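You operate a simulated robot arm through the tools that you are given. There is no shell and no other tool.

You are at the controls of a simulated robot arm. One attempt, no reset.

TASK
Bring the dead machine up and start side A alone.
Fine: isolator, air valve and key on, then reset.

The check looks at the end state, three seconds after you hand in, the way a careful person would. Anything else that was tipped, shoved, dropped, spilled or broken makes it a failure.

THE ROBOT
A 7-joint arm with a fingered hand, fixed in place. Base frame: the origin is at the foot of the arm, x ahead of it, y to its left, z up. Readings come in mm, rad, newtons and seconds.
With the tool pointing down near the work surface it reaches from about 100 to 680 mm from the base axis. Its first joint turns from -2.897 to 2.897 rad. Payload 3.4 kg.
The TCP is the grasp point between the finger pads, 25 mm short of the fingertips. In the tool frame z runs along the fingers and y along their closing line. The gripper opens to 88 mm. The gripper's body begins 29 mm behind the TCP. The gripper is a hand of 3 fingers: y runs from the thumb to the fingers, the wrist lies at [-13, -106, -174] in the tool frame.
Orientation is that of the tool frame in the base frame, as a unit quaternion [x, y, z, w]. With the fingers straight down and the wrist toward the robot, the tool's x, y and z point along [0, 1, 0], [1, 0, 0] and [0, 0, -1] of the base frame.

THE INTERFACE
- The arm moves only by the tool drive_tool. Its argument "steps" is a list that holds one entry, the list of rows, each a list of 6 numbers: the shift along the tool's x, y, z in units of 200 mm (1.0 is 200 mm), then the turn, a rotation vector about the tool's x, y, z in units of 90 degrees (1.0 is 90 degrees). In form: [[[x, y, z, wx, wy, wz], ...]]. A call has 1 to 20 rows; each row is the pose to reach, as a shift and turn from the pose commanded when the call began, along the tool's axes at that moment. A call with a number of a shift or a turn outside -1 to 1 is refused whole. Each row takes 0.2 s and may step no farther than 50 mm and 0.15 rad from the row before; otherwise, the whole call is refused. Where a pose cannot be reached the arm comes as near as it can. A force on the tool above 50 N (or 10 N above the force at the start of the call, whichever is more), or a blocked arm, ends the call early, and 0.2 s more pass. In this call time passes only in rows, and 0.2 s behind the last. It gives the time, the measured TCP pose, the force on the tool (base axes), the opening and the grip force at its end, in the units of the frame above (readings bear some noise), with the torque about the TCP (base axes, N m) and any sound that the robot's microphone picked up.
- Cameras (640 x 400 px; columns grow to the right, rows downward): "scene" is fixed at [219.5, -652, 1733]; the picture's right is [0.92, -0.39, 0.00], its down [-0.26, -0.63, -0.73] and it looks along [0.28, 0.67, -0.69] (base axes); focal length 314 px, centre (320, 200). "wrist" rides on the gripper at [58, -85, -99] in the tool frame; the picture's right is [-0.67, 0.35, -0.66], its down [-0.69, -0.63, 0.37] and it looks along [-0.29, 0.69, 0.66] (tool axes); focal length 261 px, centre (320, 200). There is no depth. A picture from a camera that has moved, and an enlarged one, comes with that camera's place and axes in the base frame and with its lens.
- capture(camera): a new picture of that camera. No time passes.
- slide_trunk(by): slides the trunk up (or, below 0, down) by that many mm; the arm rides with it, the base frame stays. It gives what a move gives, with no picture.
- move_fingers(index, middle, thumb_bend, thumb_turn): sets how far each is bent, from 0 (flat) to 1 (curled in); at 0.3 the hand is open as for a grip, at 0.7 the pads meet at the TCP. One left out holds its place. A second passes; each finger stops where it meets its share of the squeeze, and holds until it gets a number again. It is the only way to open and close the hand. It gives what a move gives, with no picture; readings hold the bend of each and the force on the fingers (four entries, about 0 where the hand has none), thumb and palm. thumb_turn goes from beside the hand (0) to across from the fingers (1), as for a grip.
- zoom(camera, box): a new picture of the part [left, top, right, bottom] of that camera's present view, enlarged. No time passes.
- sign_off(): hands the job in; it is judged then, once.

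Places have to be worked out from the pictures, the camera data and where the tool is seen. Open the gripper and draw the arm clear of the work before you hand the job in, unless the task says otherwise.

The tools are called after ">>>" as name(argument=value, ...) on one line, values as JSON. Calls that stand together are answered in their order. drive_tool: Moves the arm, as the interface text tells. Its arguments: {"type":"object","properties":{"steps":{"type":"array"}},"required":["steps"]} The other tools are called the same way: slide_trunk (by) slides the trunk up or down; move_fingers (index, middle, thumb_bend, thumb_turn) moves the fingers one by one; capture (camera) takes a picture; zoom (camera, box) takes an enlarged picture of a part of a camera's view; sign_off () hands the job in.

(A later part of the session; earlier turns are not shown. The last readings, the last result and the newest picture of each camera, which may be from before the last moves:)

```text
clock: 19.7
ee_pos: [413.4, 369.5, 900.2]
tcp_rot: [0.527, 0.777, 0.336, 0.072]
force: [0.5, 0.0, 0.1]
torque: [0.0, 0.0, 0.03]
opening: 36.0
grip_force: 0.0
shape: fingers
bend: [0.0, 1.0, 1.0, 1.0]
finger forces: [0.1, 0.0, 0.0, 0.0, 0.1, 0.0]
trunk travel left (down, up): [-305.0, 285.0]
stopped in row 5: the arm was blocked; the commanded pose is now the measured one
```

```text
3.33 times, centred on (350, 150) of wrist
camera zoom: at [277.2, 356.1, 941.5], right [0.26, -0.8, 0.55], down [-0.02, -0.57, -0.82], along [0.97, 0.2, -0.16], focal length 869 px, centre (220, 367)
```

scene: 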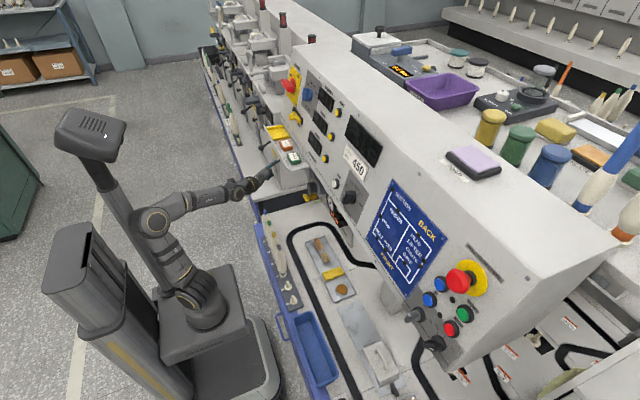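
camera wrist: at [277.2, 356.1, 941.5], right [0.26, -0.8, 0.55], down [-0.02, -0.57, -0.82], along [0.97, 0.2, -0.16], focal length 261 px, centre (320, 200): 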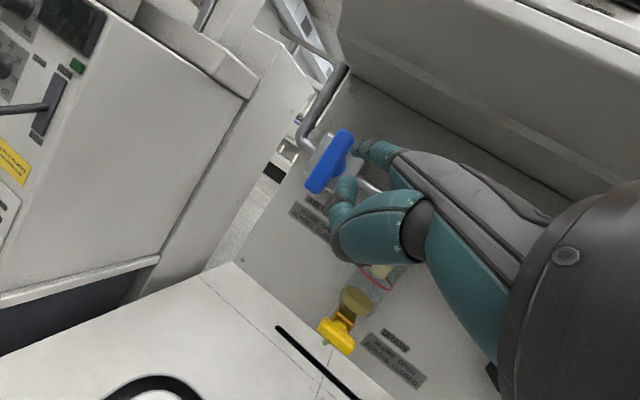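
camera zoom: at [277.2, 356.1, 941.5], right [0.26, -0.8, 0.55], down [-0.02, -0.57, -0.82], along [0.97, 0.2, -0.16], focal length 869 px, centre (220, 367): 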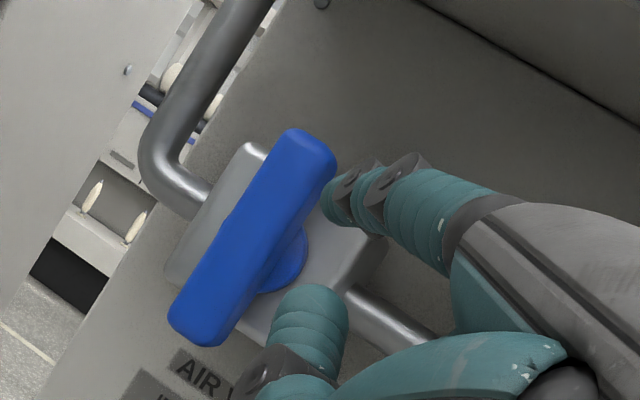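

The elbow presses on the mast post, but moving forward unloads it. Tip is at about (472,398,953); I'll advance 70 mm in x so that it sits beside the handle's upper right edge.

>>> drive_tool(steps=[[[-0.033, 0.057, 0.032, 0, 0, 0], [-0.066, 0.114, 0.063, 0, 0, 0], [-0.098, 0.171, 0.095, 0, 0, 0], [-0.131, 0.228, 0.126, 0, 0, 0], [-0.164, 0.285, 0.158, 0, 0, 0]]])

>>> zoom(camera="wrist", box=[280, 90, 420, 210])

>>> capture(camera="scene")

```text
clock: 20.9
ee_pos: [486.0, 369.2, 903.8]
tcp_rot: [0.525, 0.779, 0.335, 0.072]
force: [-0.3, 0.2, -0.6]
torque: [0.0, 0.0, -0.01]
opening: 35.9
grip_force: 0.1
shape: fingers
bend: [0.0, 1.0, 1.0, 1.0]
finger forces: [0.0, 0.0, 0.1, 0.0, 0.0, 0.0]
trunk travel left (down, up): [-305.0, 285.0]
```

```text
3.33 times, centred on (350, 150) of wrist
camera zoom: at [348.9, 355.5, 944.1], right [0.26, -0.8, 0.55], down [-0.02, -0.57, -0.82], along [0.97, 0.2, -0.16], focal length 869 px, centre (220, 367)
```

zoom: 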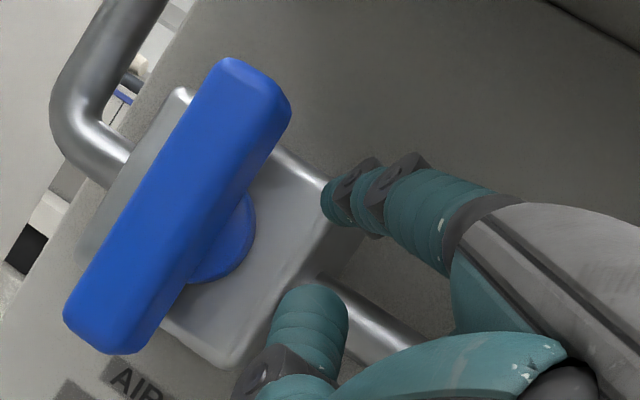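

```text
taken
```

scene: 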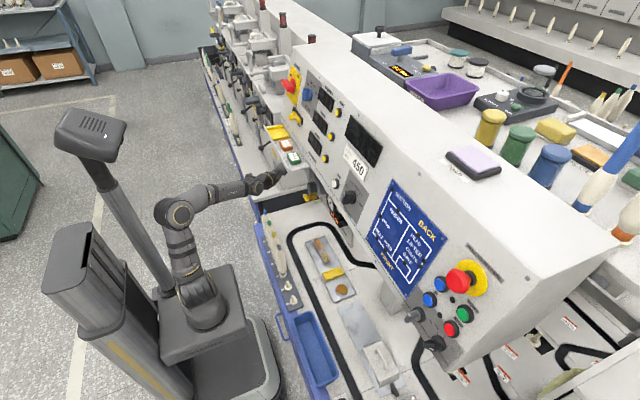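

Tracking is now exact, and the tip is at about (545,397,957), right of the handle's upper half. I'll push gently towards +Y and watch the force and the handle.

>>> drive_tool(steps=[[[0.0347, 0.0088, 0.0178, 0, 0, 0], [0.063, 0.0213, 0.0236, 0, 0, 0], [0.0928, 0.0369, 0.0255, 0, 0, 0], [0.1225, 0.0525, 0.0275, 0, 0, 0]]])

>>> zoom(camera="wrist", box=[280, 90, 420, 210])

```text
clock: 21.9
ee_pos: [485.8, 393.1, 912.4]
tcp_rot: [0.527, 0.778, 0.335, 0.072]
force: [-3.4, -6.5, -1.7]
torque: [0.32, -0.02, -0.37]
opening: 35.5
grip_force: 3.1
shape: fingers
bend: [0.0, 1.0, 1.0, 1.0]
finger forces: [6.7, 0.1, 0.0, 0.0, 0.0, 0.1]
trunk travel left (down, up): [-305.0, 285.0]
```

```text
3.33 times, centred on (350, 150) of wrist
camera zoom: at [348.7, 379.5, 952.0], right [0.25, -0.8, 0.55], down [-0.02, -0.57, -0.82], along [0.97, 0.2, -0.16], focal length 869 px, centre (220, 367)
```

zoom: 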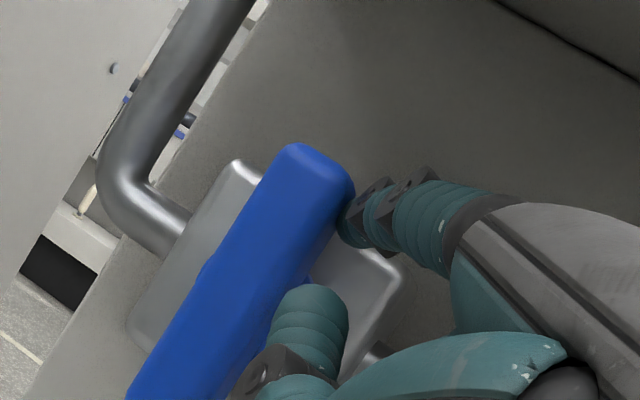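

Contact with 6.7 N and no visible rotation yet. I push a bit further in the same direction to see if it yields.

>>> drive_tool(steps=[[[0.0217, 0.0055, 0.0112, 0, 0, 0], [0.0434, 0.011, 0.0223, 0, 0, 0]]])

>>> zoom(camera="wrist", box=[280, 90, 420, 210])

```text
clock: 22.5
ee_pos: [486.2, 403.3, 913.7]
tcp_rot: [0.527, 0.777, 0.336, 0.071]
force: [-4.8, -14.3, -1.6]
torque: [0.8, -0.17, -0.83]
opening: 37.7
grip_force: 7.2
shape: fingers
bend: [0.0, 1.0, 1.0, 1.0]
finger forces: [14.6, 0.0, 0.0, 0.1, 0.1, 0.1]
trunk travel left (down, up): [-305.0, 285.0]
```

```text
3.33 times, centred on (350, 150) of wrist
camera zoom: at [349.5, 389.0, 952.4], right [0.25, -0.8, 0.55], down [-0.02, -0.57, -0.82], along [0.97, 0.2, -0.16], focal length 869 px, centre (220, 367)
```

zoom: 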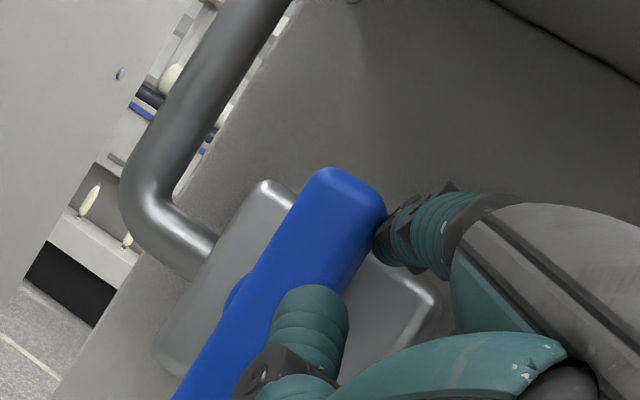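

No rotation at 14 N in that direction – the finger is just flexing. I'll back off, drop to the handle's lower half, and try the opposite rotation.

>>> drive_tool(steps=[[[-0.065, -0.0164, -0.0335, 0, 0, 0], [-0.13, -0.0329, -0.0669, 0, 0, 0], [-0.154, -0.0927, 0.0094, 0, 0, 0], [-0.181, -0.158, 0.0933, 0, 0, 0]]])

>>> capture(camera="wrist")

```text
clock: 23.5
ee_pos: [486.6, 374.5, 869.7]
tcp_rot: [0.526, 0.778, 0.335, 0.071]
force: [-0.3, -0.4, -0.1]
torque: [-0.02, 0.02, -0.02]
opening: 36.1
grip_force: 0.0
shape: fingers
bend: [0.0, 1.0, 1.0, 1.0]
finger forces: [0.0, 0.0, 0.0, 0.1, 0.1, 0.1]
trunk travel left (down, up): [-305.0, 285.0]
```

```text
taken
camera wrist: at [350.3, 361.2, 909.0], right [0.26, -0.8, 0.55], down [-0.02, -0.57, -0.82], along [0.97, 0.2, -0.16], focal length 261 px, centre (320, 200)
```

wrist: 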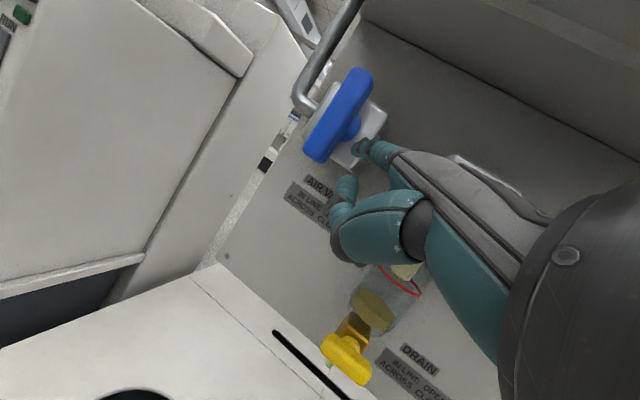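

The tip is now at about (546,403,923), beside the handle's lower half. Push it to +Y, gently.

>>> drive_tool(steps=[[[0.0274, -0.0092, 0.0407, 0, 0, 0], [0.051, -0.0086, 0.0617, 0, 0, 0], [0.0734, -0.011, 0.0866, 0, 0, 0], [0.097, -0.0104, 0.1076, 0, 0, 0]]])

>>> capture(camera="wrist")

```text
clock: 24.5
ee_pos: [487.9, 398.8, 855.5]
tcp_rot: [0.527, 0.778, 0.336, 0.071]
force: [0.2, -2.9, 0.0]
torque: [0.2, 0.03, -0.23]
opening: 36.6
grip_force: 1.2
shape: fingers
bend: [0.0, 1.0, 1.0, 1.0]
finger forces: [3.1, 0.0, 0.0, 0.0, 0.1, 0.0]
trunk travel left (down, up): [-305.0, 285.0]
```

```text
taken
camera wrist: at [350.5, 386.2, 896.4], right [0.26, -0.8, 0.55], down [-0.02, -0.57, -0.82], along [0.97, 0.2, -0.16], focal length 261 px, centre (320, 200)
```

wrist: 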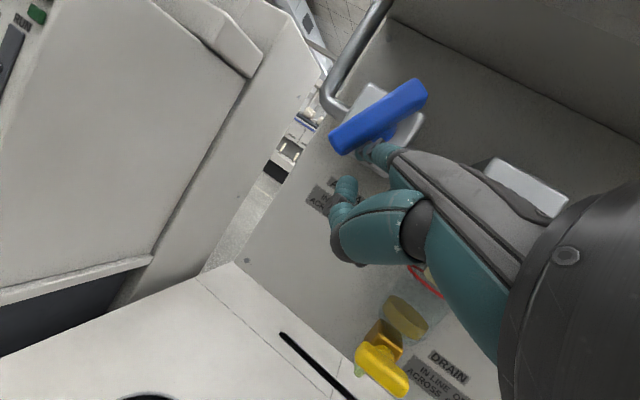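

It turns freely clockwise, already about a third of the way at 3 N. I continue along the arc towards horizontal.

>>> drive_tool(steps=[[[0.026, 0.0066, 0.0134, 0, 0, 0], [0.0545, 0.019, 0.0191, 0, 0, 0], [0.0853, 0.0377, 0.0172, 0, 0, 0], [0.1075, 0.054, 0.0109, 0, 0, 0], [0.122, 0.071, -0.0037, 0, 0, 0]]])

>>> capture(camera="wrist")

```text
clock: 25.7
ee_pos: [487.3, 424.6, 869.4]
tcp_rot: [0.526, 0.779, 0.335, 0.071]
force: [-3.8, -2.8, -7.5]
torque: [0.0, 0.2, -0.1]
opening: 31.9
grip_force: 4.0
shape: fingers
bend: [0.04, 1.0, 1.0, 1.0]
finger forces: [8.6, 0.1, 0.0, 0.0, 0.1, 0.0]
trunk travel left (down, up): [-305.0, 285.0]
```

```text
taken
camera wrist: at [349.6, 411.3, 910.4], right [0.26, -0.8, 0.55], down [-0.02, -0.57, -0.82], along [0.97, 0.2, -0.16], focal length 261 px, centre (320, 200)
```

wrist: 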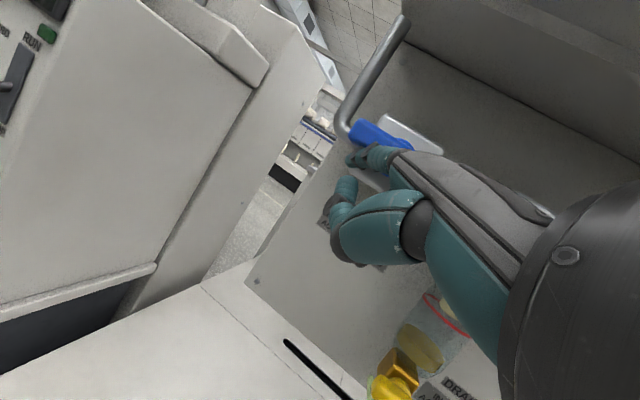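

The handle is now horizontal, in line, at a firm stop. I'll retract the finger and check the gauge.

>>> drive_tool(steps=[[[-0.012, -0.03, 0.038, 0, 0, 0], [0.0465, -0.134, -0.025, 0, 0, 0], [0.107, -0.242, -0.09, 0, 0, 0], [-0.067, -0.286, -0.179, 0, 0, 0], [-0.24, -0.33, -0.269, 0, 0, 0], [-0.413, -0.374, -0.358, 0, 0, 0]]])

>>> capture(camera="wrist")

>>> zoom(camera="scene", box=[310, 180, 370, 230])

```text
clock: 27.1
ee_pos: [432.1, 306.4, 858.0]
tcp_rot: [0.525, 0.779, 0.335, 0.071]
force: [-0.1, -0.3, -0.3]
torque: [-0.02, -0.03, -0.03]
opening: 36.0
grip_force: 0.0
shape: fingers
bend: [0.0, 1.0, 1.0, 1.0]
finger forces: [0.1, 0.1, 0.1, 0.0, 0.1, 0.1]
trunk travel left (down, up): [-305.0, 285.0]
```

```text
taken
camera wrist: at [295.4, 293.9, 897.9], right [0.26, -0.8, 0.55], down [-0.02, -0.57, -0.82], along [0.97, 0.2, -0.16], focal length 261 px, centre (320, 200)
```

wrist: 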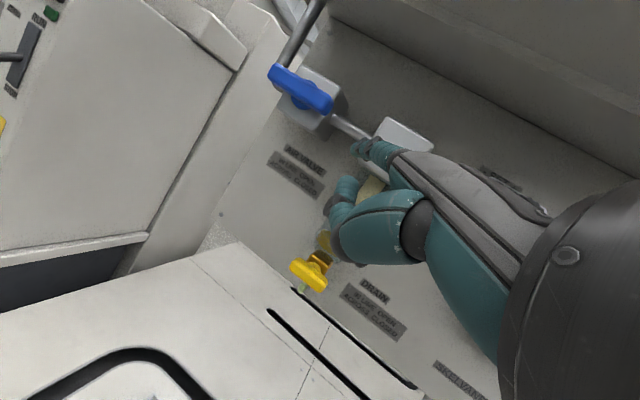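

```text
8.00 times, centred on (340, 205) of scene
camera zoom: at [219.5, -652.0, 1733.0], right [0.92, -0.39, 0.0], down [-0.26, -0.63, -0.73], along [0.28, 0.67, -0.69], focal length 2508 px, centre (160, 160)
```

zoom: 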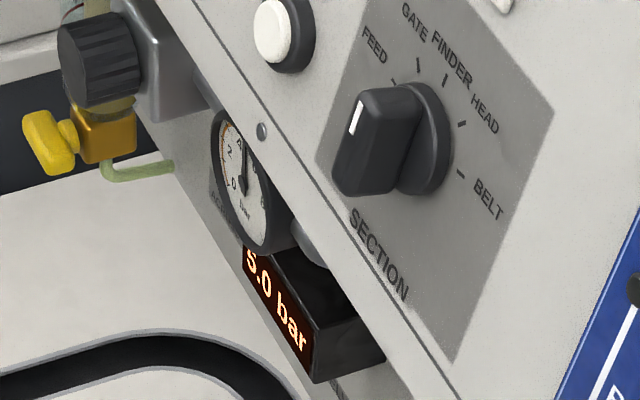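

The line is pressurised (reads about 5–6 bar). Next the isolator, above the shelf (shelf front right corner about (449,171,1060)). First I change posture: trunk up, arm down alternately, so the elbow sits high and forward, clear of the mast.

>>> slide_trunk(by=60)

>>> drive_tool(steps=[[[-0.03, -0.075, 0.095, 0, 0, 0], [-0.06, -0.15, 0.191, 0, 0, 0], [-0.091, -0.224, 0.286, 0, 0, 0], [-0.121, -0.299, 0.382, 0, 0, 0]]])

```text
clock: 28.1
ee_pos: [431.7, 307.5, 917.7]
tcp_rot: [0.526, 0.778, 0.336, 0.072]
force: [0.3, 1.3, 0.8]
torque: [0.02, 0.04, -0.01]
opening: 35.4
grip_force: 0.0
shape: fingers
bend: [0.0, 1.0, 1.0, 1.0]
finger forces: [0.0, 0.0, 0.0, 0.0, 0.1, 0.0]
trunk travel left (down, up): [-365.0, 225.0]
```

```text
clock: 29.1
ee_pos: [433.6, 307.2, 818.4]
tcp_rot: [0.526, 0.778, 0.336, 0.072]
force: [0.1, 0.4, 0.8]
torque: [0.0, 0.03, 0.01]
opening: 36.0
grip_force: 0.1
shape: fingers
bend: [0.0, 1.0, 1.0, 1.0]
finger forces: [0.0, 0.0, 0.0, 0.0, 0.0, 0.0]
trunk travel left (down, up): [-365.0, 225.0]
```

That worked cleanly; repeat trunk +100, arm −100 and look.

>>> slide_trunk(by=100)

>>> drive_tool(steps=[[[-0.03, -0.075, 0.095, 0, 0, 0], [-0.06, -0.15, 0.191, 0, 0, 0], [-0.091, -0.224, 0.286, 0, 0, 0], [-0.121, -0.299, 0.382, 0, 0, 0]]])

>>> capture(camera="scene")

>>> capture(camera="wrist")

```text
clock: 30.5
ee_pos: [433.1, 307.2, 919.6]
tcp_rot: [0.526, 0.778, 0.335, 0.072]
force: [0.3, 0.2, 0.1]
torque: [0.01, -0.03, 0.0]
opening: 35.7
grip_force: 0.1
shape: fingers
bend: [0.0, 1.0, 1.0, 1.0]
finger forces: [0.0, 0.0, 0.0, 0.1, 0.0, 0.1]
trunk travel left (down, up): [-465.0, 125.0]
```

```text
clock: 31.5
ee_pos: [434.9, 308.2, 818.1]
tcp_rot: [0.526, 0.778, 0.336, 0.072]
force: [-0.1, 0.8, 0.0]
torque: [-0.02, 0.0, 0.01]
opening: 35.4
grip_force: 0.0
shape: fingers
bend: [0.0, 1.0, 1.0, 1.0]
finger forces: [0.0, 0.0, 0.1, 0.0, 0.0, 0.1]
trunk travel left (down, up): [-465.0, 125.0]
```

```text
taken
```

scene: 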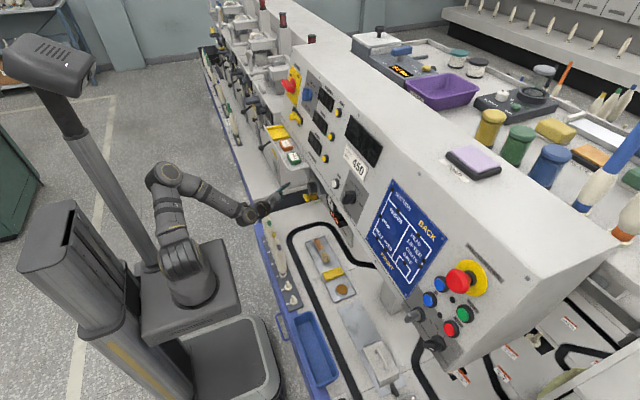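

```text
taken
camera wrist: at [297.4, 295.1, 858.5], right [0.26, -0.8, 0.55], down [-0.02, -0.57, -0.82], along [0.97, 0.2, -0.16], focal length 261 px, centre (320, 200)
```

wrist: 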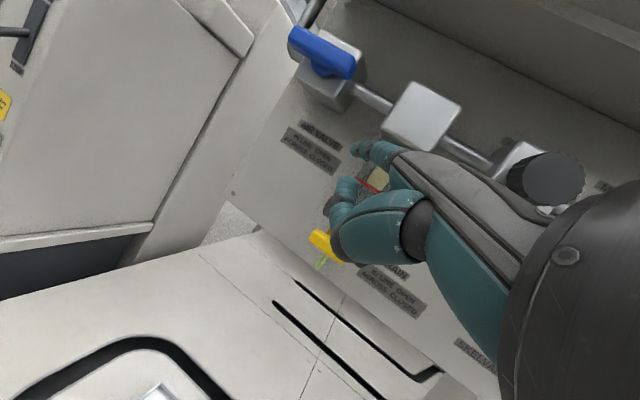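

The elbow is now high and well clear. I pull the tool back to x≈365 so the fingertip clears the shelf's front edge (449).

>>> drive_tool(steps=[[[0.038, -0.068, -0.041, 0, 0, 0], [0.076, -0.135, -0.082, 0, 0, 0], [0.114, -0.203, -0.122, 0, 0, 0], [0.152, -0.27, -0.163, 0, 0, 0]]])

>>> slide_trunk(by=125)

>>> capture(camera="scene")

>>> capture(camera="wrist")

```text
clock: 32.5
ee_pos: [362.6, 309.6, 817.0]
tcp_rot: [0.526, 0.778, 0.335, 0.072]
force: [1.0, -0.1, 0.0]
torque: [0.0, -0.01, 0.03]
opening: 35.8
grip_force: 0.1
shape: fingers
bend: [0.0, 1.0, 1.0, 1.0]
finger forces: [0.1, 0.0, 0.0, 0.0, 0.1, 0.0]
trunk travel left (down, up): [-465.0, 125.0]
```

```text
clock: 34.0
ee_pos: [363.6, 309.8, 942.4]
tcp_rot: [0.526, 0.778, 0.336, 0.072]
force: [0.2, 0.8, 0.5]
torque: [0.0, 0.01, 0.04]
opening: 35.7
grip_force: 0.2
shape: fingers
bend: [0.0, 1.0, 1.0, 1.0]
finger forces: [0.1, 0.1, 0.2, 0.1, 0.1, 0.0]
trunk travel left (down, up): [-590.0, 0.0]
```

```text
taken
```

scene: 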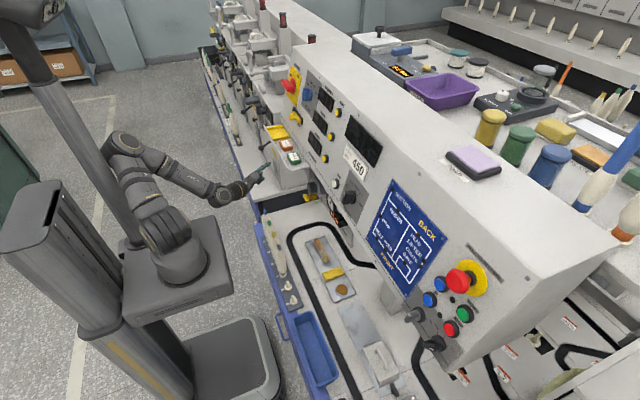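

```text
taken
camera wrist: at [226.6, 296.3, 982.4], right [0.26, -0.8, 0.55], down [-0.02, -0.57, -0.82], along [0.97, 0.2, -0.16], focal length 261 px, centre (320, 200)
```

wrist: 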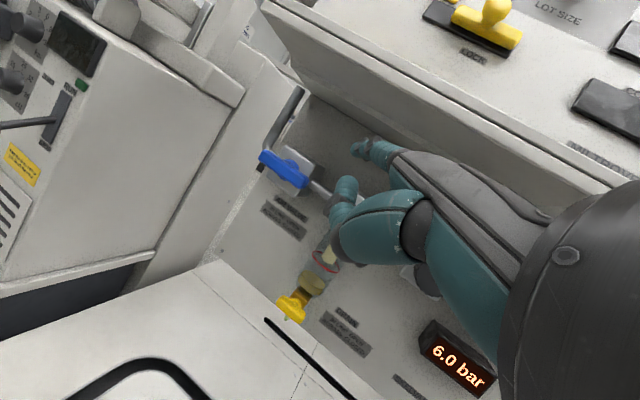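

The display reads 6.0 bar (min 5). Now I rise in front of the shelf, then drift forward once above it.

>>> drive_tool(steps=[[[0.033, 0.081, -0.103, 0, 0, 0], [0.067, 0.164, -0.21, 0, 0, 0], [0.099, 0.245, -0.313, 0, 0, 0], [0.133, 0.329, -0.42, 0, 0, 0], [0.144, 0.448, -0.499, 0, 0, 0], [0.156, 0.57, -0.583, 0, 0, 0], [0.163, 0.697, -0.658, 0, 0, 0], [0.165, 0.822, -0.723, 0, 0, 0]]])

>>> capture(camera="wrist")

>>> capture(camera="scene")

```text
clock: 34.9
ee_pos: [418.6, 237.6, 1012.2]
tcp_rot: [0.573, 0.748, 0.288, 0.169]
force: [-14.7, 6.1, -16.3]
torque: [-0.52, -0.22, 0.36]
opening: 21.5
grip_force: 10.9
shape: fingers
bend: [0.22, 1.0, 1.0, 1.0]
finger forces: [21.4, 0.0, 0.1, 0.0, 0.0, 0.0]
trunk travel left (down, up): [-590.0, 0.0]
stopped in row 4: the arm was blocked; the commanded pose is now the measured one
```

```text
taken
camera wrist: at [280.1, 254.0, 1042.2], right [0.08, -0.73, 0.67], down [-0.07, -0.68, -0.73], along [0.99, 0.01, -0.1], focal length 261 px, centre (320, 200)
```

wrist: 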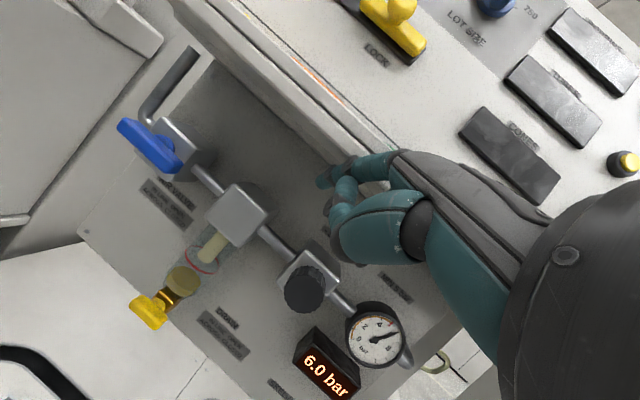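

```text
taken
```

scene: 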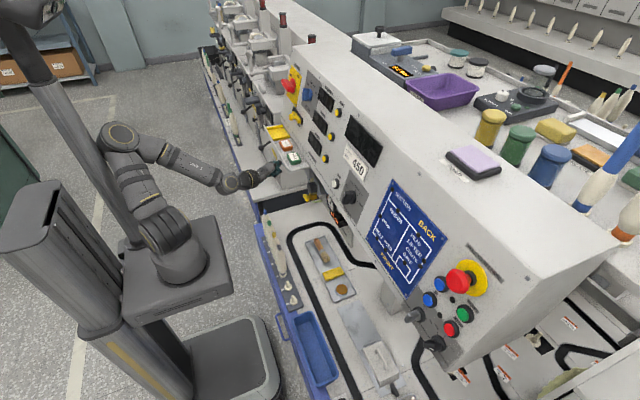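

The elbow hung on the mast again, and the arm drifted so the index is pressing on the underside of the shelf (21 N). I relieve that straight away by going down, then forward-left under the shelf.

>>> drive_tool(steps=[[[-0.008, -0.062, 0.078, 0, 0, 0], [-0.015, -0.125, 0.155, 0, 0, 0], [-0.027, -0.218, 0.272, 0, 0, 0], [0.043, -0.256, 0.44, 0, 0, 0], [0.136, -0.29, 0.616, 0, 0, 0], [0.221, -0.284, 0.693, 0, 0, 0]]])

>>> zoom(camera="scene", box=[240, 100, 340, 190])

>>> capture(camera="scene")

```text
clock: 36.3
ee_pos: [446.3, 303.6, 875.2]
tcp_rot: [0.573, 0.747, 0.291, 0.168]
force: [0.2, 0.5, 0.8]
torque: [-0.01, 0.02, 0.01]
opening: 35.7
grip_force: 0.0
shape: fingers
bend: [0.0, 1.0, 1.0, 1.0]
finger forces: [0.0, 0.1, 0.0, 0.0, 0.0, 0.0]
trunk travel left (down, up): [-590.0, 0.0]
```

```text
4.44 times, centred on (290, 145) of scene
camera zoom: at [219.5, -652.0, 1733.0], right [0.92, -0.39, 0.0], down [-0.26, -0.63, -0.73], along [0.28, 0.67, -0.69], focal length 1393 px, centre (453, 444)
```

zoom: 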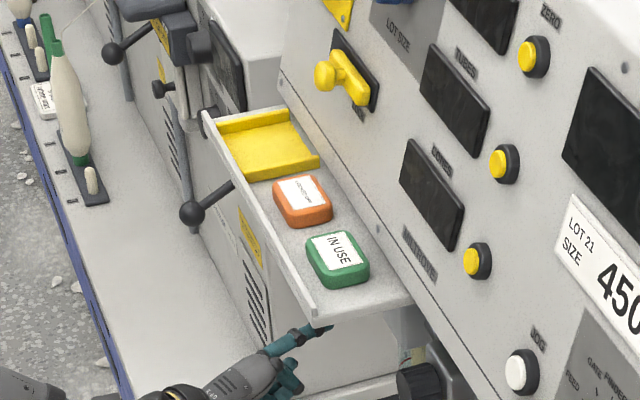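

```text
taken
```

scene: 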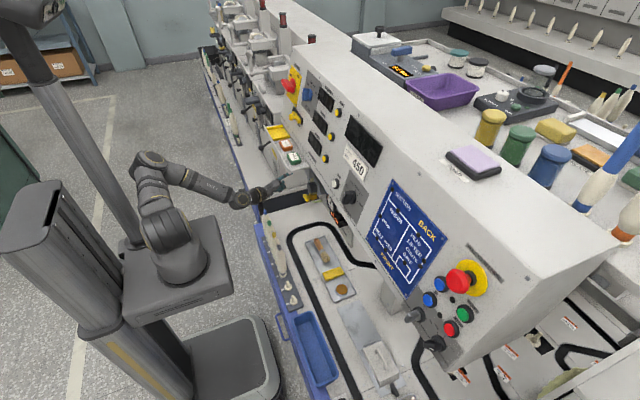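

Shelf and tags are undisturbed. I curl the index for transit and change to an "arm reaching up" posture: trunk down in stages with the arm compensating upward.

>>> move_fingers(index=1)

>>> slide_trunk(by=-70)

>>> drive_tool(steps=[[[0.0125, 0.094, -0.116, 0, 0, 0], [0.025, 0.188, -0.232, 0, 0, 0], [0.0375, 0.282, -0.347, 0, 0, 0], [0.05, 0.376, -0.463, 0, 0, 0]]])

>>> slide_trunk(by=-120)

>>> capture(camera="scene")

```text
clock: 37.3
ee_pos: [448.0, 302.9, 875.1]
tcp_rot: [0.573, 0.747, 0.292, 0.167]
force: [-0.1, 0.8, 0.2]
torque: [0.01, 0.01, 0.01]
opening: 6.3
grip_force: 0.1
shape: fingers
bend: [0.83, 1.0, 1.0, 1.0]
finger forces: [0.1, 0.1, 0.0, 0.1, 0.0, 0.0]
trunk travel left (down, up): [-590.0, 0.0]
```

```text
clock: 38.4
ee_pos: [446.9, 303.7, 805.9]
tcp_rot: [0.573, 0.747, 0.292, 0.168]
force: [0.5, -0.9, -0.7]
torque: [0.04, -0.03, 0.0]
opening: 1.5
grip_force: 0.0
shape: fingers
bend: [0.92, 1.0, 1.0, 1.0]
finger forces: [0.1, 0.0, 0.0, 0.1, 0.0, 0.1]
trunk travel left (down, up): [-520.0, 70.0]
```

```text
clock: 39.4
ee_pos: [445.0, 301.6, 926.8]
tcp_rot: [0.574, 0.747, 0.292, 0.168]
force: [-0.9, -0.2, 0.2]
torque: [0.01, 0.0, -0.03]
opening: 1.6
grip_force: 0.0
shape: fingers
bend: [0.92, 1.0, 1.0, 1.0]
finger forces: [0.1, 0.0, 0.0, 0.0, 0.0, 0.1]
trunk travel left (down, up): [-520.0, 70.0]
```

```text
clock: 40.9
ee_pos: [445.1, 302.4, 807.6]
tcp_rot: [0.574, 0.747, 0.291, 0.168]
force: [-1.0, 0.1, 0.8]
torque: [0.04, 0.02, -0.01]
opening: 1.7
grip_force: 0.1
shape: fingers
bend: [0.92, 1.0, 1.0, 1.0]
finger forces: [0.0, 0.0, 0.0, 0.0, 0.0, 0.1]
trunk travel left (down, up): [-400.0, 190.0]
```

```text
taken
```

scene: 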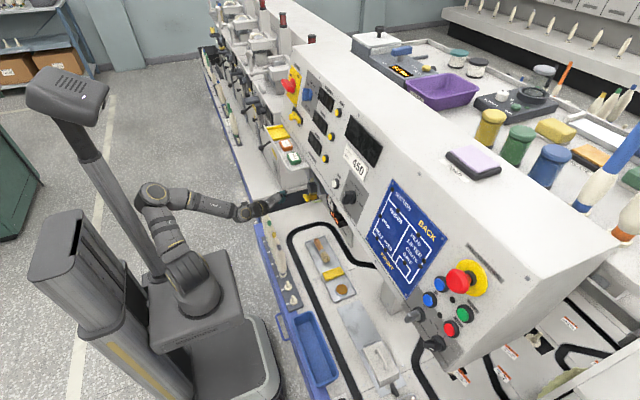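

Tracking is exact so far. Continue the same staging.

>>> drive_tool(steps=[[[0.0125, 0.094, -0.116, 0, 0, 0], [0.025, 0.188, -0.232, 0, 0, 0], [0.0375, 0.282, -0.347, 0, 0, 0], [0.05, 0.376, -0.463, 0, 0, 0]]])

>>> slide_trunk(by=-120)

>>> capture(camera="scene")

```text
clock: 42.0
ee_pos: [486.9, 241.6, 926.5]
tcp_rot: [0.624, 0.704, 0.275, 0.198]
force: [0.2, 0.6, -0.5]
torque: [0.01, -0.01, 0.01]
opening: 1.6
grip_force: 0.0
shape: fingers
bend: [0.92, 1.0, 1.0, 1.0]
finger forces: [0.0, 0.0, 0.0, 0.0, 0.0, 0.0]
trunk travel left (down, up): [-400.0, 190.0]
stopped in row 4: the arm was blocked; the commanded pose is now the measured one
```

```text
clock: 43.5
ee_pos: [485.5, 241.7, 806.2]
tcp_rot: [0.624, 0.704, 0.275, 0.197]
force: [0.0, -0.5, 0.4]
torque: [0.03, -0.01, 0.0]
opening: 1.4
grip_force: 0.1
shape: fingers
bend: [0.92, 1.0, 1.0, 1.0]
finger forces: [0.1, 0.0, 0.1, 0.1, 0.0, 0.0]
trunk travel left (down, up): [-280.0, 310.0]
```

```text
taken
```

scene: 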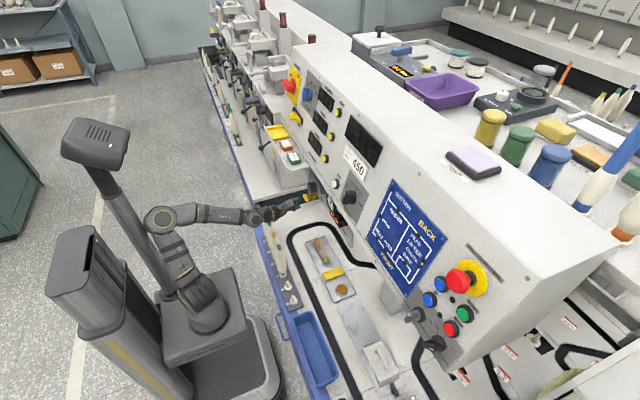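

The arm drifted right a little while blocked; I check where the hand is relative to the drain valve and regulator.

>>> capture(camera="wrist")

>>> zoom(camera="scene", box=[240, 160, 360, 240])

```text
taken
camera wrist: at [349.6, 278.6, 833.1], right [-0.04, -0.73, 0.68], down [-0.16, -0.67, -0.73], along [0.99, -0.14, -0.09], focal length 261 px, centre (320, 200)
```

wrist: 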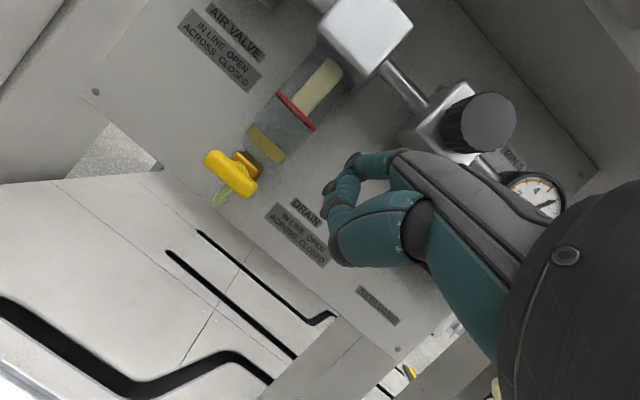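

```text
5.00 times, centred on (300, 200) of scene
camera zoom: at [219.5, -652.0, 1733.0], right [0.92, -0.39, 0.0], down [-0.26, -0.63, -0.73], along [0.28, 0.67, -0.69], focal length 1567 px, centre (420, 200)
```

zoom: 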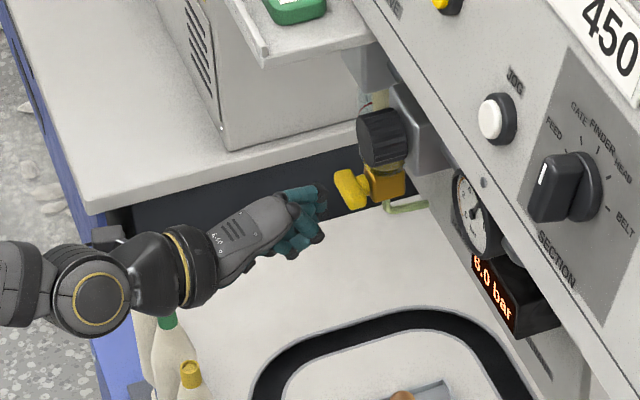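

The hand is well clear of the drain valve. The elbow gets freer as the arm points right, so I'll go round the shelf's right end: first across to y≈80 at x≈440.

>>> drive_tool(steps=[[[-0.108, -0.023, -0.05, 0, 0, 0], [-0.217, -0.045, -0.1, 0, 0, 0], [-0.325, -0.068, -0.15, 0, 0, 0], [-0.434, -0.091, -0.2, 0, 0, 0], [-0.542, -0.114, -0.25, 0, 0, 0], [-0.65, -0.136, -0.3, 0, 0, 0], [-0.759, -0.159, -0.35, 0, 0, 0]]])

>>> capture(camera="scene")

>>> capture(camera="wrist")

```text
clock: 45.1
ee_pos: [457.3, 86.3, 835.9]
tcp_rot: [0.622, 0.706, 0.276, 0.196]
force: [0.9, -0.2, 0.5]
torque: [0.02, 0.01, 0.02]
opening: 1.5
grip_force: 0.2
shape: fingers
bend: [0.92, 1.0, 1.0, 1.0]
finger forces: [0.1, 0.0, 0.0, 0.0, 0.1, 0.0]
out of reach, approached as far as the arm can: row 6, 7
trunk travel left (down, up): [-280.0, 310.0]
```

```text
taken
```

scene: 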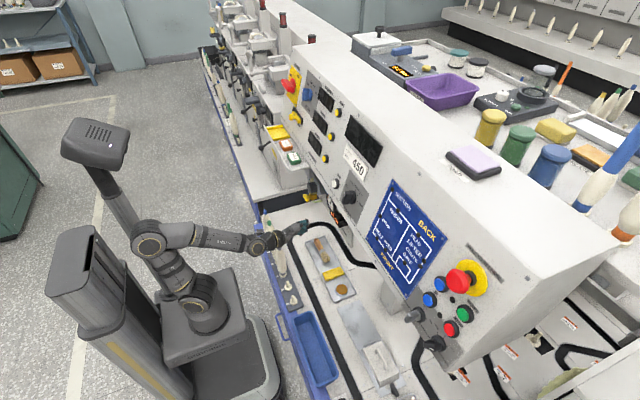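

```text
taken
camera wrist: at [321.3, 121.6, 864.7], right [-0.04, -0.73, 0.68], down [-0.16, -0.67, -0.73], along [0.99, -0.14, -0.09], focal length 261 px, centre (320, 200)
```

wrist: 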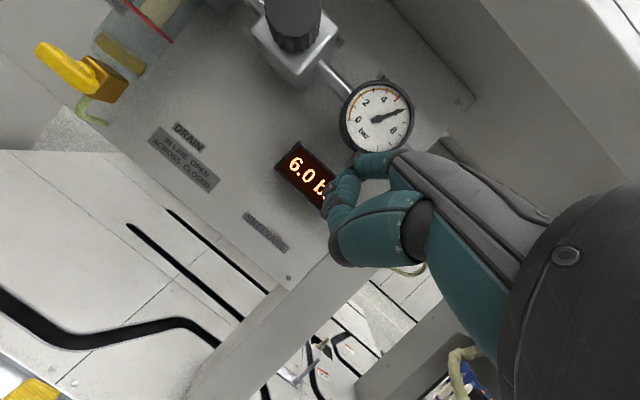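

Minimum-reach limit here, but unblocked. Now raise the tool 150 mm; this unfolds the arm.

>>> drive_tool(steps=[[[0.008, 0.079, -0.096, 0, 0, 0], [0.017, 0.158, -0.193, 0, 0, 0], [0.025, 0.237, -0.289, 0, 0, 0], [0.033, 0.317, -0.385, 0, 0, 0], [0.042, 0.396, -0.482, 0, 0, 0], [0.05, 0.475, -0.578, 0, 0, 0]]])

>>> capture(camera="scene")

```text
clock: 46.5
ee_pos: [460.6, 86.3, 990.3]
tcp_rot: [0.622, 0.705, 0.277, 0.197]
force: [-0.7, -0.3, 0.6]
torque: [-0.01, 0.0, 0.03]
opening: 1.3
grip_force: 0.0
shape: fingers
bend: [0.92, 1.0, 1.0, 1.0]
finger forces: [0.0, 0.0, 0.0, 0.0, 0.0, 0.0]
trunk travel left (down, up): [-280.0, 310.0]
```

```text
taken
```

scene: 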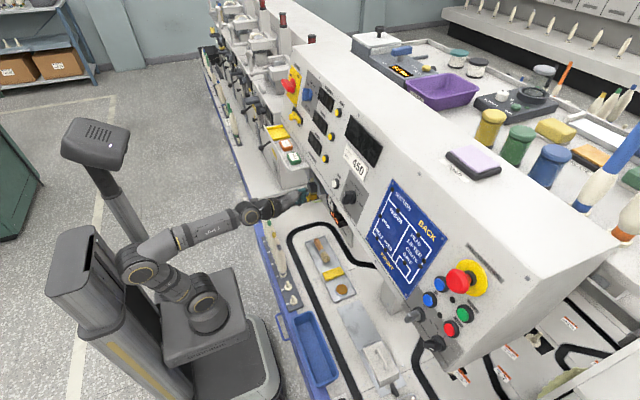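

Good. Keep rising another 200 mm while easing back 40 mm from the panel.

>>> drive_tool(steps=[[[0.012, 0.06, -0.112, 0, 0, 0], [0.024, 0.12, -0.224, 0, 0, 0], [0.035, 0.18, -0.336, 0, 0, 0], [0.047, 0.24, -0.448, 0, 0, 0], [0.059, 0.3, -0.559, 0, 0, 0], [0.071, 0.36, -0.671, 0, 0, 0], [0.082, 0.42, -0.783, 0, 0, 0], [0.094, 0.479, -0.895, 0, 0, 0]]])

>>> capture(camera="scene")

>>> capture(camera="wrist")

```text
clock: 48.3
ee_pos: [416.9, 84.2, 1187.7]
tcp_rot: [0.623, 0.705, 0.275, 0.197]
force: [0.9, 0.2, -0.2]
torque: [-0.01, 0.01, -0.01]
opening: 1.6
grip_force: 0.0
shape: fingers
bend: [0.92, 1.0, 1.0, 1.0]
finger forces: [0.0, 0.0, 0.1, 0.0, 0.0, 0.0]
trunk travel left (down, up): [-280.0, 310.0]
```

```text
taken
```

scene: 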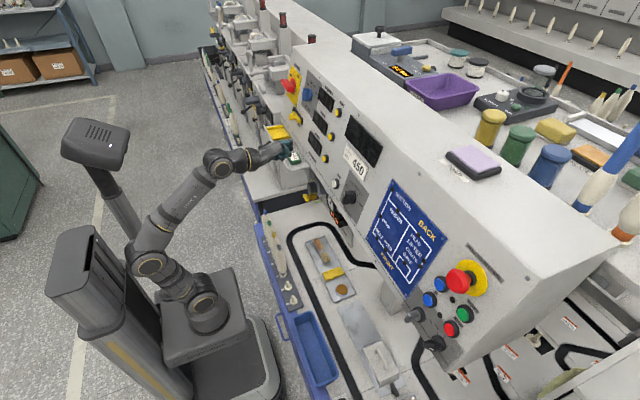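

```text
taken
camera wrist: at [281.1, 120.8, 1215.8], right [-0.04, -0.73, 0.68], down [-0.16, -0.67, -0.73], along [0.99, -0.14, -0.09], focal length 261 px, centre (320, 200)
```

wrist: 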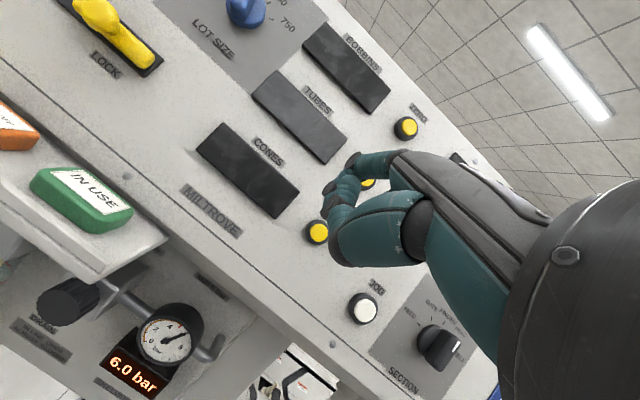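

In this extended posture the arm tracks well. I move left 200 mm at this height (above the shelf and tags) to look at the isolator.

>>> drive_tool(steps=[[[0.123, 0.009, 0.018, 0, 0, 0], [0.247, 0.018, 0.035, 0, 0, 0], [0.37, 0.027, 0.053, 0, 0, 0], [0.494, 0.036, 0.07, 0, 0, 0], [0.617, 0.044, 0.088, 0, 0, 0], [0.74, 0.053, 0.106, 0, 0, 0], [0.864, 0.062, 0.123, 0, 0, 0], [0.987, 0.071, 0.141, 0, 0, 0]]])

>>> capture(camera="wrist")

>>> capture(camera="scene")

```text
clock: 50.1
ee_pos: [416.3, 282.3, 1188.6]
tcp_rot: [0.623, 0.705, 0.276, 0.196]
force: [0.2, -1.0, 1.0]
torque: [0.01, -0.01, -0.01]
opening: 1.5
grip_force: 0.0
shape: fingers
bend: [0.92, 1.0, 1.0, 1.0]
finger forces: [0.1, 0.0, 0.0, 0.0, 0.0, 0.1]
trunk travel left (down, up): [-280.0, 310.0]
```

```text
taken
camera wrist: at [280.1, 318.8, 1216.8], right [-0.04, -0.73, 0.68], down [-0.16, -0.67, -0.73], along [0.99, -0.14, -0.09], focal length 261 px, centre (320, 200)
```

wrist: 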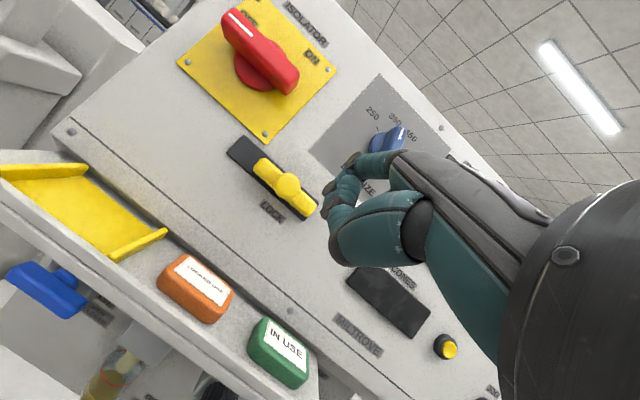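

```text
taken
```

scene: 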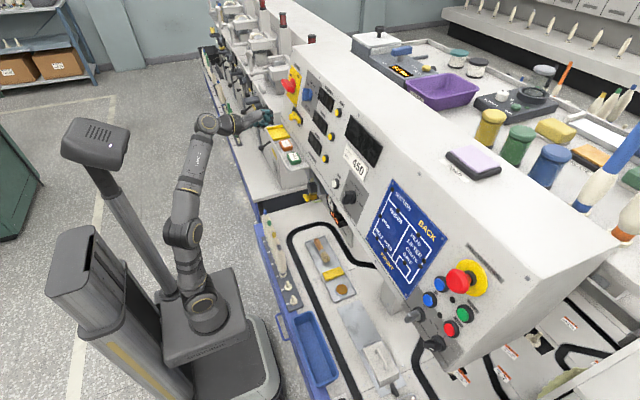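

The isolator handle is level (9 o'clock), centre about (537,414,1252), ~88 mm long; ON is a quarter turn clockwise. I'll go to below its left end and extend the index.

>>> drive_tool(steps=[[[0.122, -0.004, 0.036, 0, 0, 0], [0.243, -0.008, 0.072, 0, 0, 0], [0.365, -0.0125, 0.108, 0, 0, 0], [0.487, -0.0167, 0.144, 0, 0, 0], [0.608, -0.021, 0.18, 0, 0, 0], [0.73, -0.025, 0.216, 0, 0, 0]]])

>>> move_fingers(index=0)

>>> capture(camera="wrist")

>>> zoom(camera="scene", box=[230, 60, 330, 130])

```text
clock: 51.5
ee_pos: [411.3, 403.6, 1156.2]
tcp_rot: [0.624, 0.705, 0.275, 0.197]
force: [-0.6, -1.2, 0.3]
torque: [0.02, 0.0, 0.0]
opening: 1.6
grip_force: 0.0
shape: fingers
bend: [0.92, 1.0, 1.0, 1.0]
finger forces: [0.0, 0.0, 0.0, 0.0, 0.1, 0.0]
out of reach, approached as far as the arm can: row 5, 6
trunk travel left (down, up): [-280.0, 310.0]
```

```text
clock: 52.5
ee_pos: [411.8, 404.6, 1155.1]
tcp_rot: [0.623, 0.705, 0.276, 0.197]
force: [-0.6, -0.4, 0.2]
torque: [0.02, -0.01, 0.02]
opening: 36.2
grip_force: 0.0
shape: fingers
bend: [0.0, 1.0, 1.0, 1.0]
finger forces: [0.1, 0.1, 0.1, 0.1, 0.0, 0.1]
trunk travel left (down, up): [-280.0, 310.0]
```

```text
taken
camera wrist: at [275.6, 440.2, 1183.1], right [-0.04, -0.73, 0.68], down [-0.16, -0.67, -0.73], along [0.99, -0.14, -0.09], focal length 261 px, centre (320, 200)
```

wrist: 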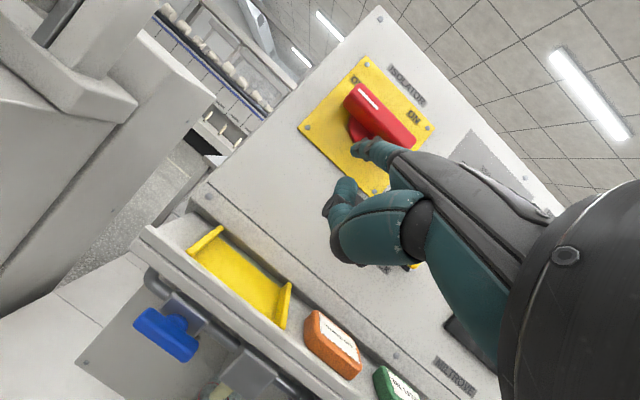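

```text
5.71 times, centred on (280, 95) of scene
camera zoom: at [219.5, -652.0, 1733.0], right [0.92, -0.39, 0.0], down [-0.26, -0.63, -0.73], along [0.28, 0.67, -0.69], focal length 1791 px, centre (549, 800)
```

zoom: 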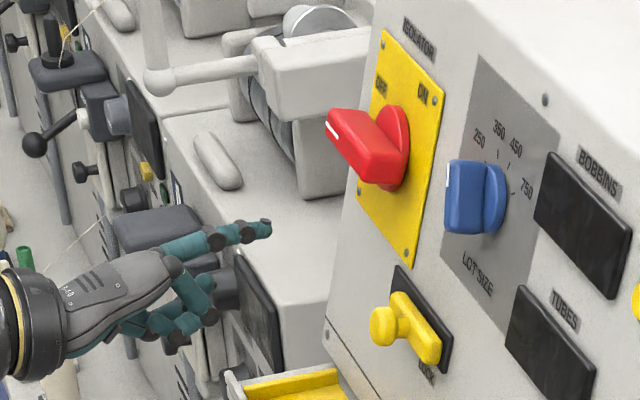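

The reach limit stops me 30 mm short, so I raise the trunk 150 and bring the arm down to the same place.

>>> slide_trunk(by=150)

>>> drive_tool(steps=[[[0.015, -0.068, 0.102, 0, 0, 0], [0.031, -0.135, 0.205, 0, 0, 0], [0.046, -0.203, 0.307, 0, 0, 0], [0.061, -0.271, 0.409, 0, 0, 0], [0.077, -0.338, 0.512, 0, 0, 0], [0.092, -0.406, 0.614, 0, 0, 0]]])

>>> capture(camera="wrist")

```text
clock: 54.3
ee_pos: [411.1, 403.9, 1305.2]
tcp_rot: [0.622, 0.705, 0.277, 0.197]
force: [-0.2, 0.3, -0.3]
torque: [0.03, 0.0, 0.02]
opening: 36.1
grip_force: 0.1
shape: fingers
bend: [0.0, 1.0, 1.0, 1.0]
finger forces: [0.0, 0.0, 0.1, 0.1, 0.0, 0.1]
trunk travel left (down, up): [-430.0, 160.0]
```

```text
clock: 55.7
ee_pos: [422.1, 433.3, 1160.3]
tcp_rot: [0.624, 0.704, 0.276, 0.198]
force: [-1.1, 0.2, -0.6]
torque: [0.02, 0.0, -0.01]
opening: 36.2
grip_force: 0.0
shape: fingers
bend: [0.0, 1.0, 1.0, 1.0]
finger forces: [0.0, 0.0, 0.1, 0.0, 0.1, 0.1]
trunk travel left (down, up): [-430.0, 160.0]
```

```text
taken
camera wrist: at [287.0, 469.6, 1187.9], right [-0.04, -0.73, 0.68], down [-0.16, -0.67, -0.73], along [0.99, -0.14, -0.09], focal length 261 px, centre (320, 200)
```

wrist: 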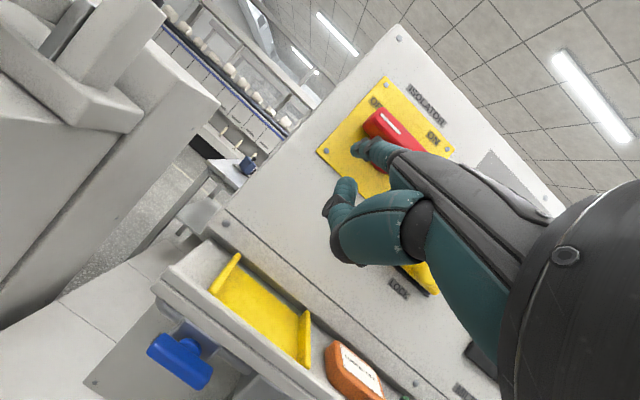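

Tip at about (479,448,1215), handle's left end near (537,450,1257). I move forward 66 mm, below the left end.

>>> drive_tool(steps=[[[-0.016, 0.064, 0.05, 0, 0, 0], [-0.033, 0.128, 0.099, 0, 0, 0], [-0.05, 0.192, 0.149, 0, 0, 0], [-0.066, 0.256, 0.198, 0, 0, 0]]])

>>> zoom(camera="wrist", box=[300, 60, 460, 170])

>>> zoom(camera="scene", box=[240, 60, 340, 130])

```text
clock: 56.7
ee_pos: [489.9, 430.2, 1162.8]
tcp_rot: [0.623, 0.705, 0.276, 0.197]
force: [-0.5, 0.2, -0.8]
torque: [0.0, -0.01, 0.02]
opening: 36.4
grip_force: 0.0
shape: fingers
bend: [0.0, 1.0, 1.0, 1.0]
finger forces: [0.0, 0.1, 0.0, 0.0, 0.1, 0.1]
trunk travel left (down, up): [-430.0, 160.0]
```

```text
3.64 times, centred on (380, 115) of wrist
camera zoom: at [352.7, 466.0, 1190.3], right [-0.04, -0.73, 0.68], down [-0.16, -0.67, -0.73], along [0.99, -0.14, -0.09], focal length 948 px, centre (102, 509)
```

zoom: 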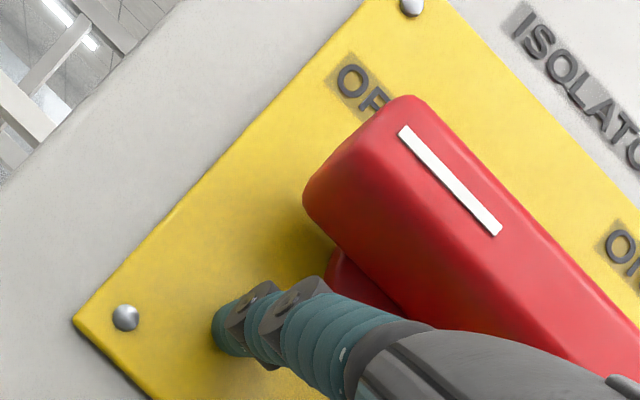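

```text
5.71 times, centred on (290, 95) of scene
camera zoom: at [219.5, -652.0, 1733.0], right [0.92, -0.39, 0.0], down [-0.26, -0.63, -0.73], along [0.28, 0.67, -0.69], focal length 1791 px, centre (491, 800)
```

zoom: 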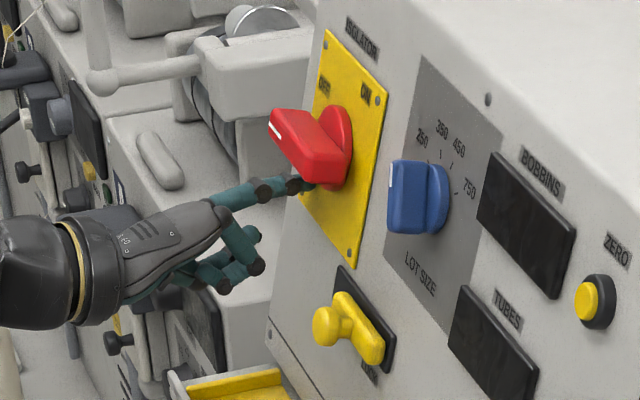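

The finger sits just under the handle's left end, close to the plate. I lift gently along the arc.

>>> drive_tool(steps=[[[0.002, 0.0394, -0.0323, 0, 0, 0], [0.0087, 0.0892, -0.0685, 0, 0, 0], [0.0155, 0.139, -0.105, 0, 0, 0]]])

>>> zoom(camera="wrist", box=[300, 60, 460, 170])

>>> zoom(camera="scene", box=[240, 60, 340, 130])

```text
clock: 57.5
ee_pos: [495.6, 432.5, 1195.4]
tcp_rot: [0.624, 0.705, 0.275, 0.197]
force: [1.9, 0.2, -2.7]
torque: [-0.05, 0.21, -0.01]
opening: 34.5
grip_force: 1.3
shape: fingers
bend: [0.01, 1.0, 1.0, 1.0]
finger forces: [3.5, 0.0, 0.0, 0.0, 0.1, 0.0]
trunk travel left (down, up): [-430.0, 160.0]
```

```text
3.64 times, centred on (380, 115) of wrist
camera zoom: at [359.9, 468.7, 1223.2], right [-0.04, -0.73, 0.68], down [-0.16, -0.67, -0.73], along [0.99, -0.14, -0.09], focal length 948 px, centre (102, 509)
```

zoom: 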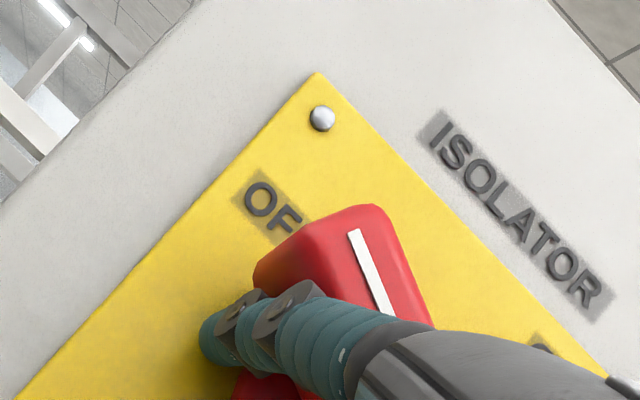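

```text
5.71 times, centred on (290, 95) of scene
camera zoom: at [219.5, -652.0, 1733.0], right [0.92, -0.39, 0.0], down [-0.26, -0.63, -0.73], along [0.28, 0.67, -0.69], focal length 1791 px, centre (491, 800)
```

zoom: 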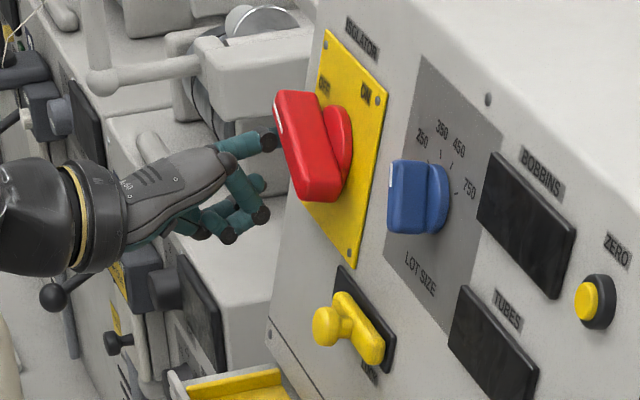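

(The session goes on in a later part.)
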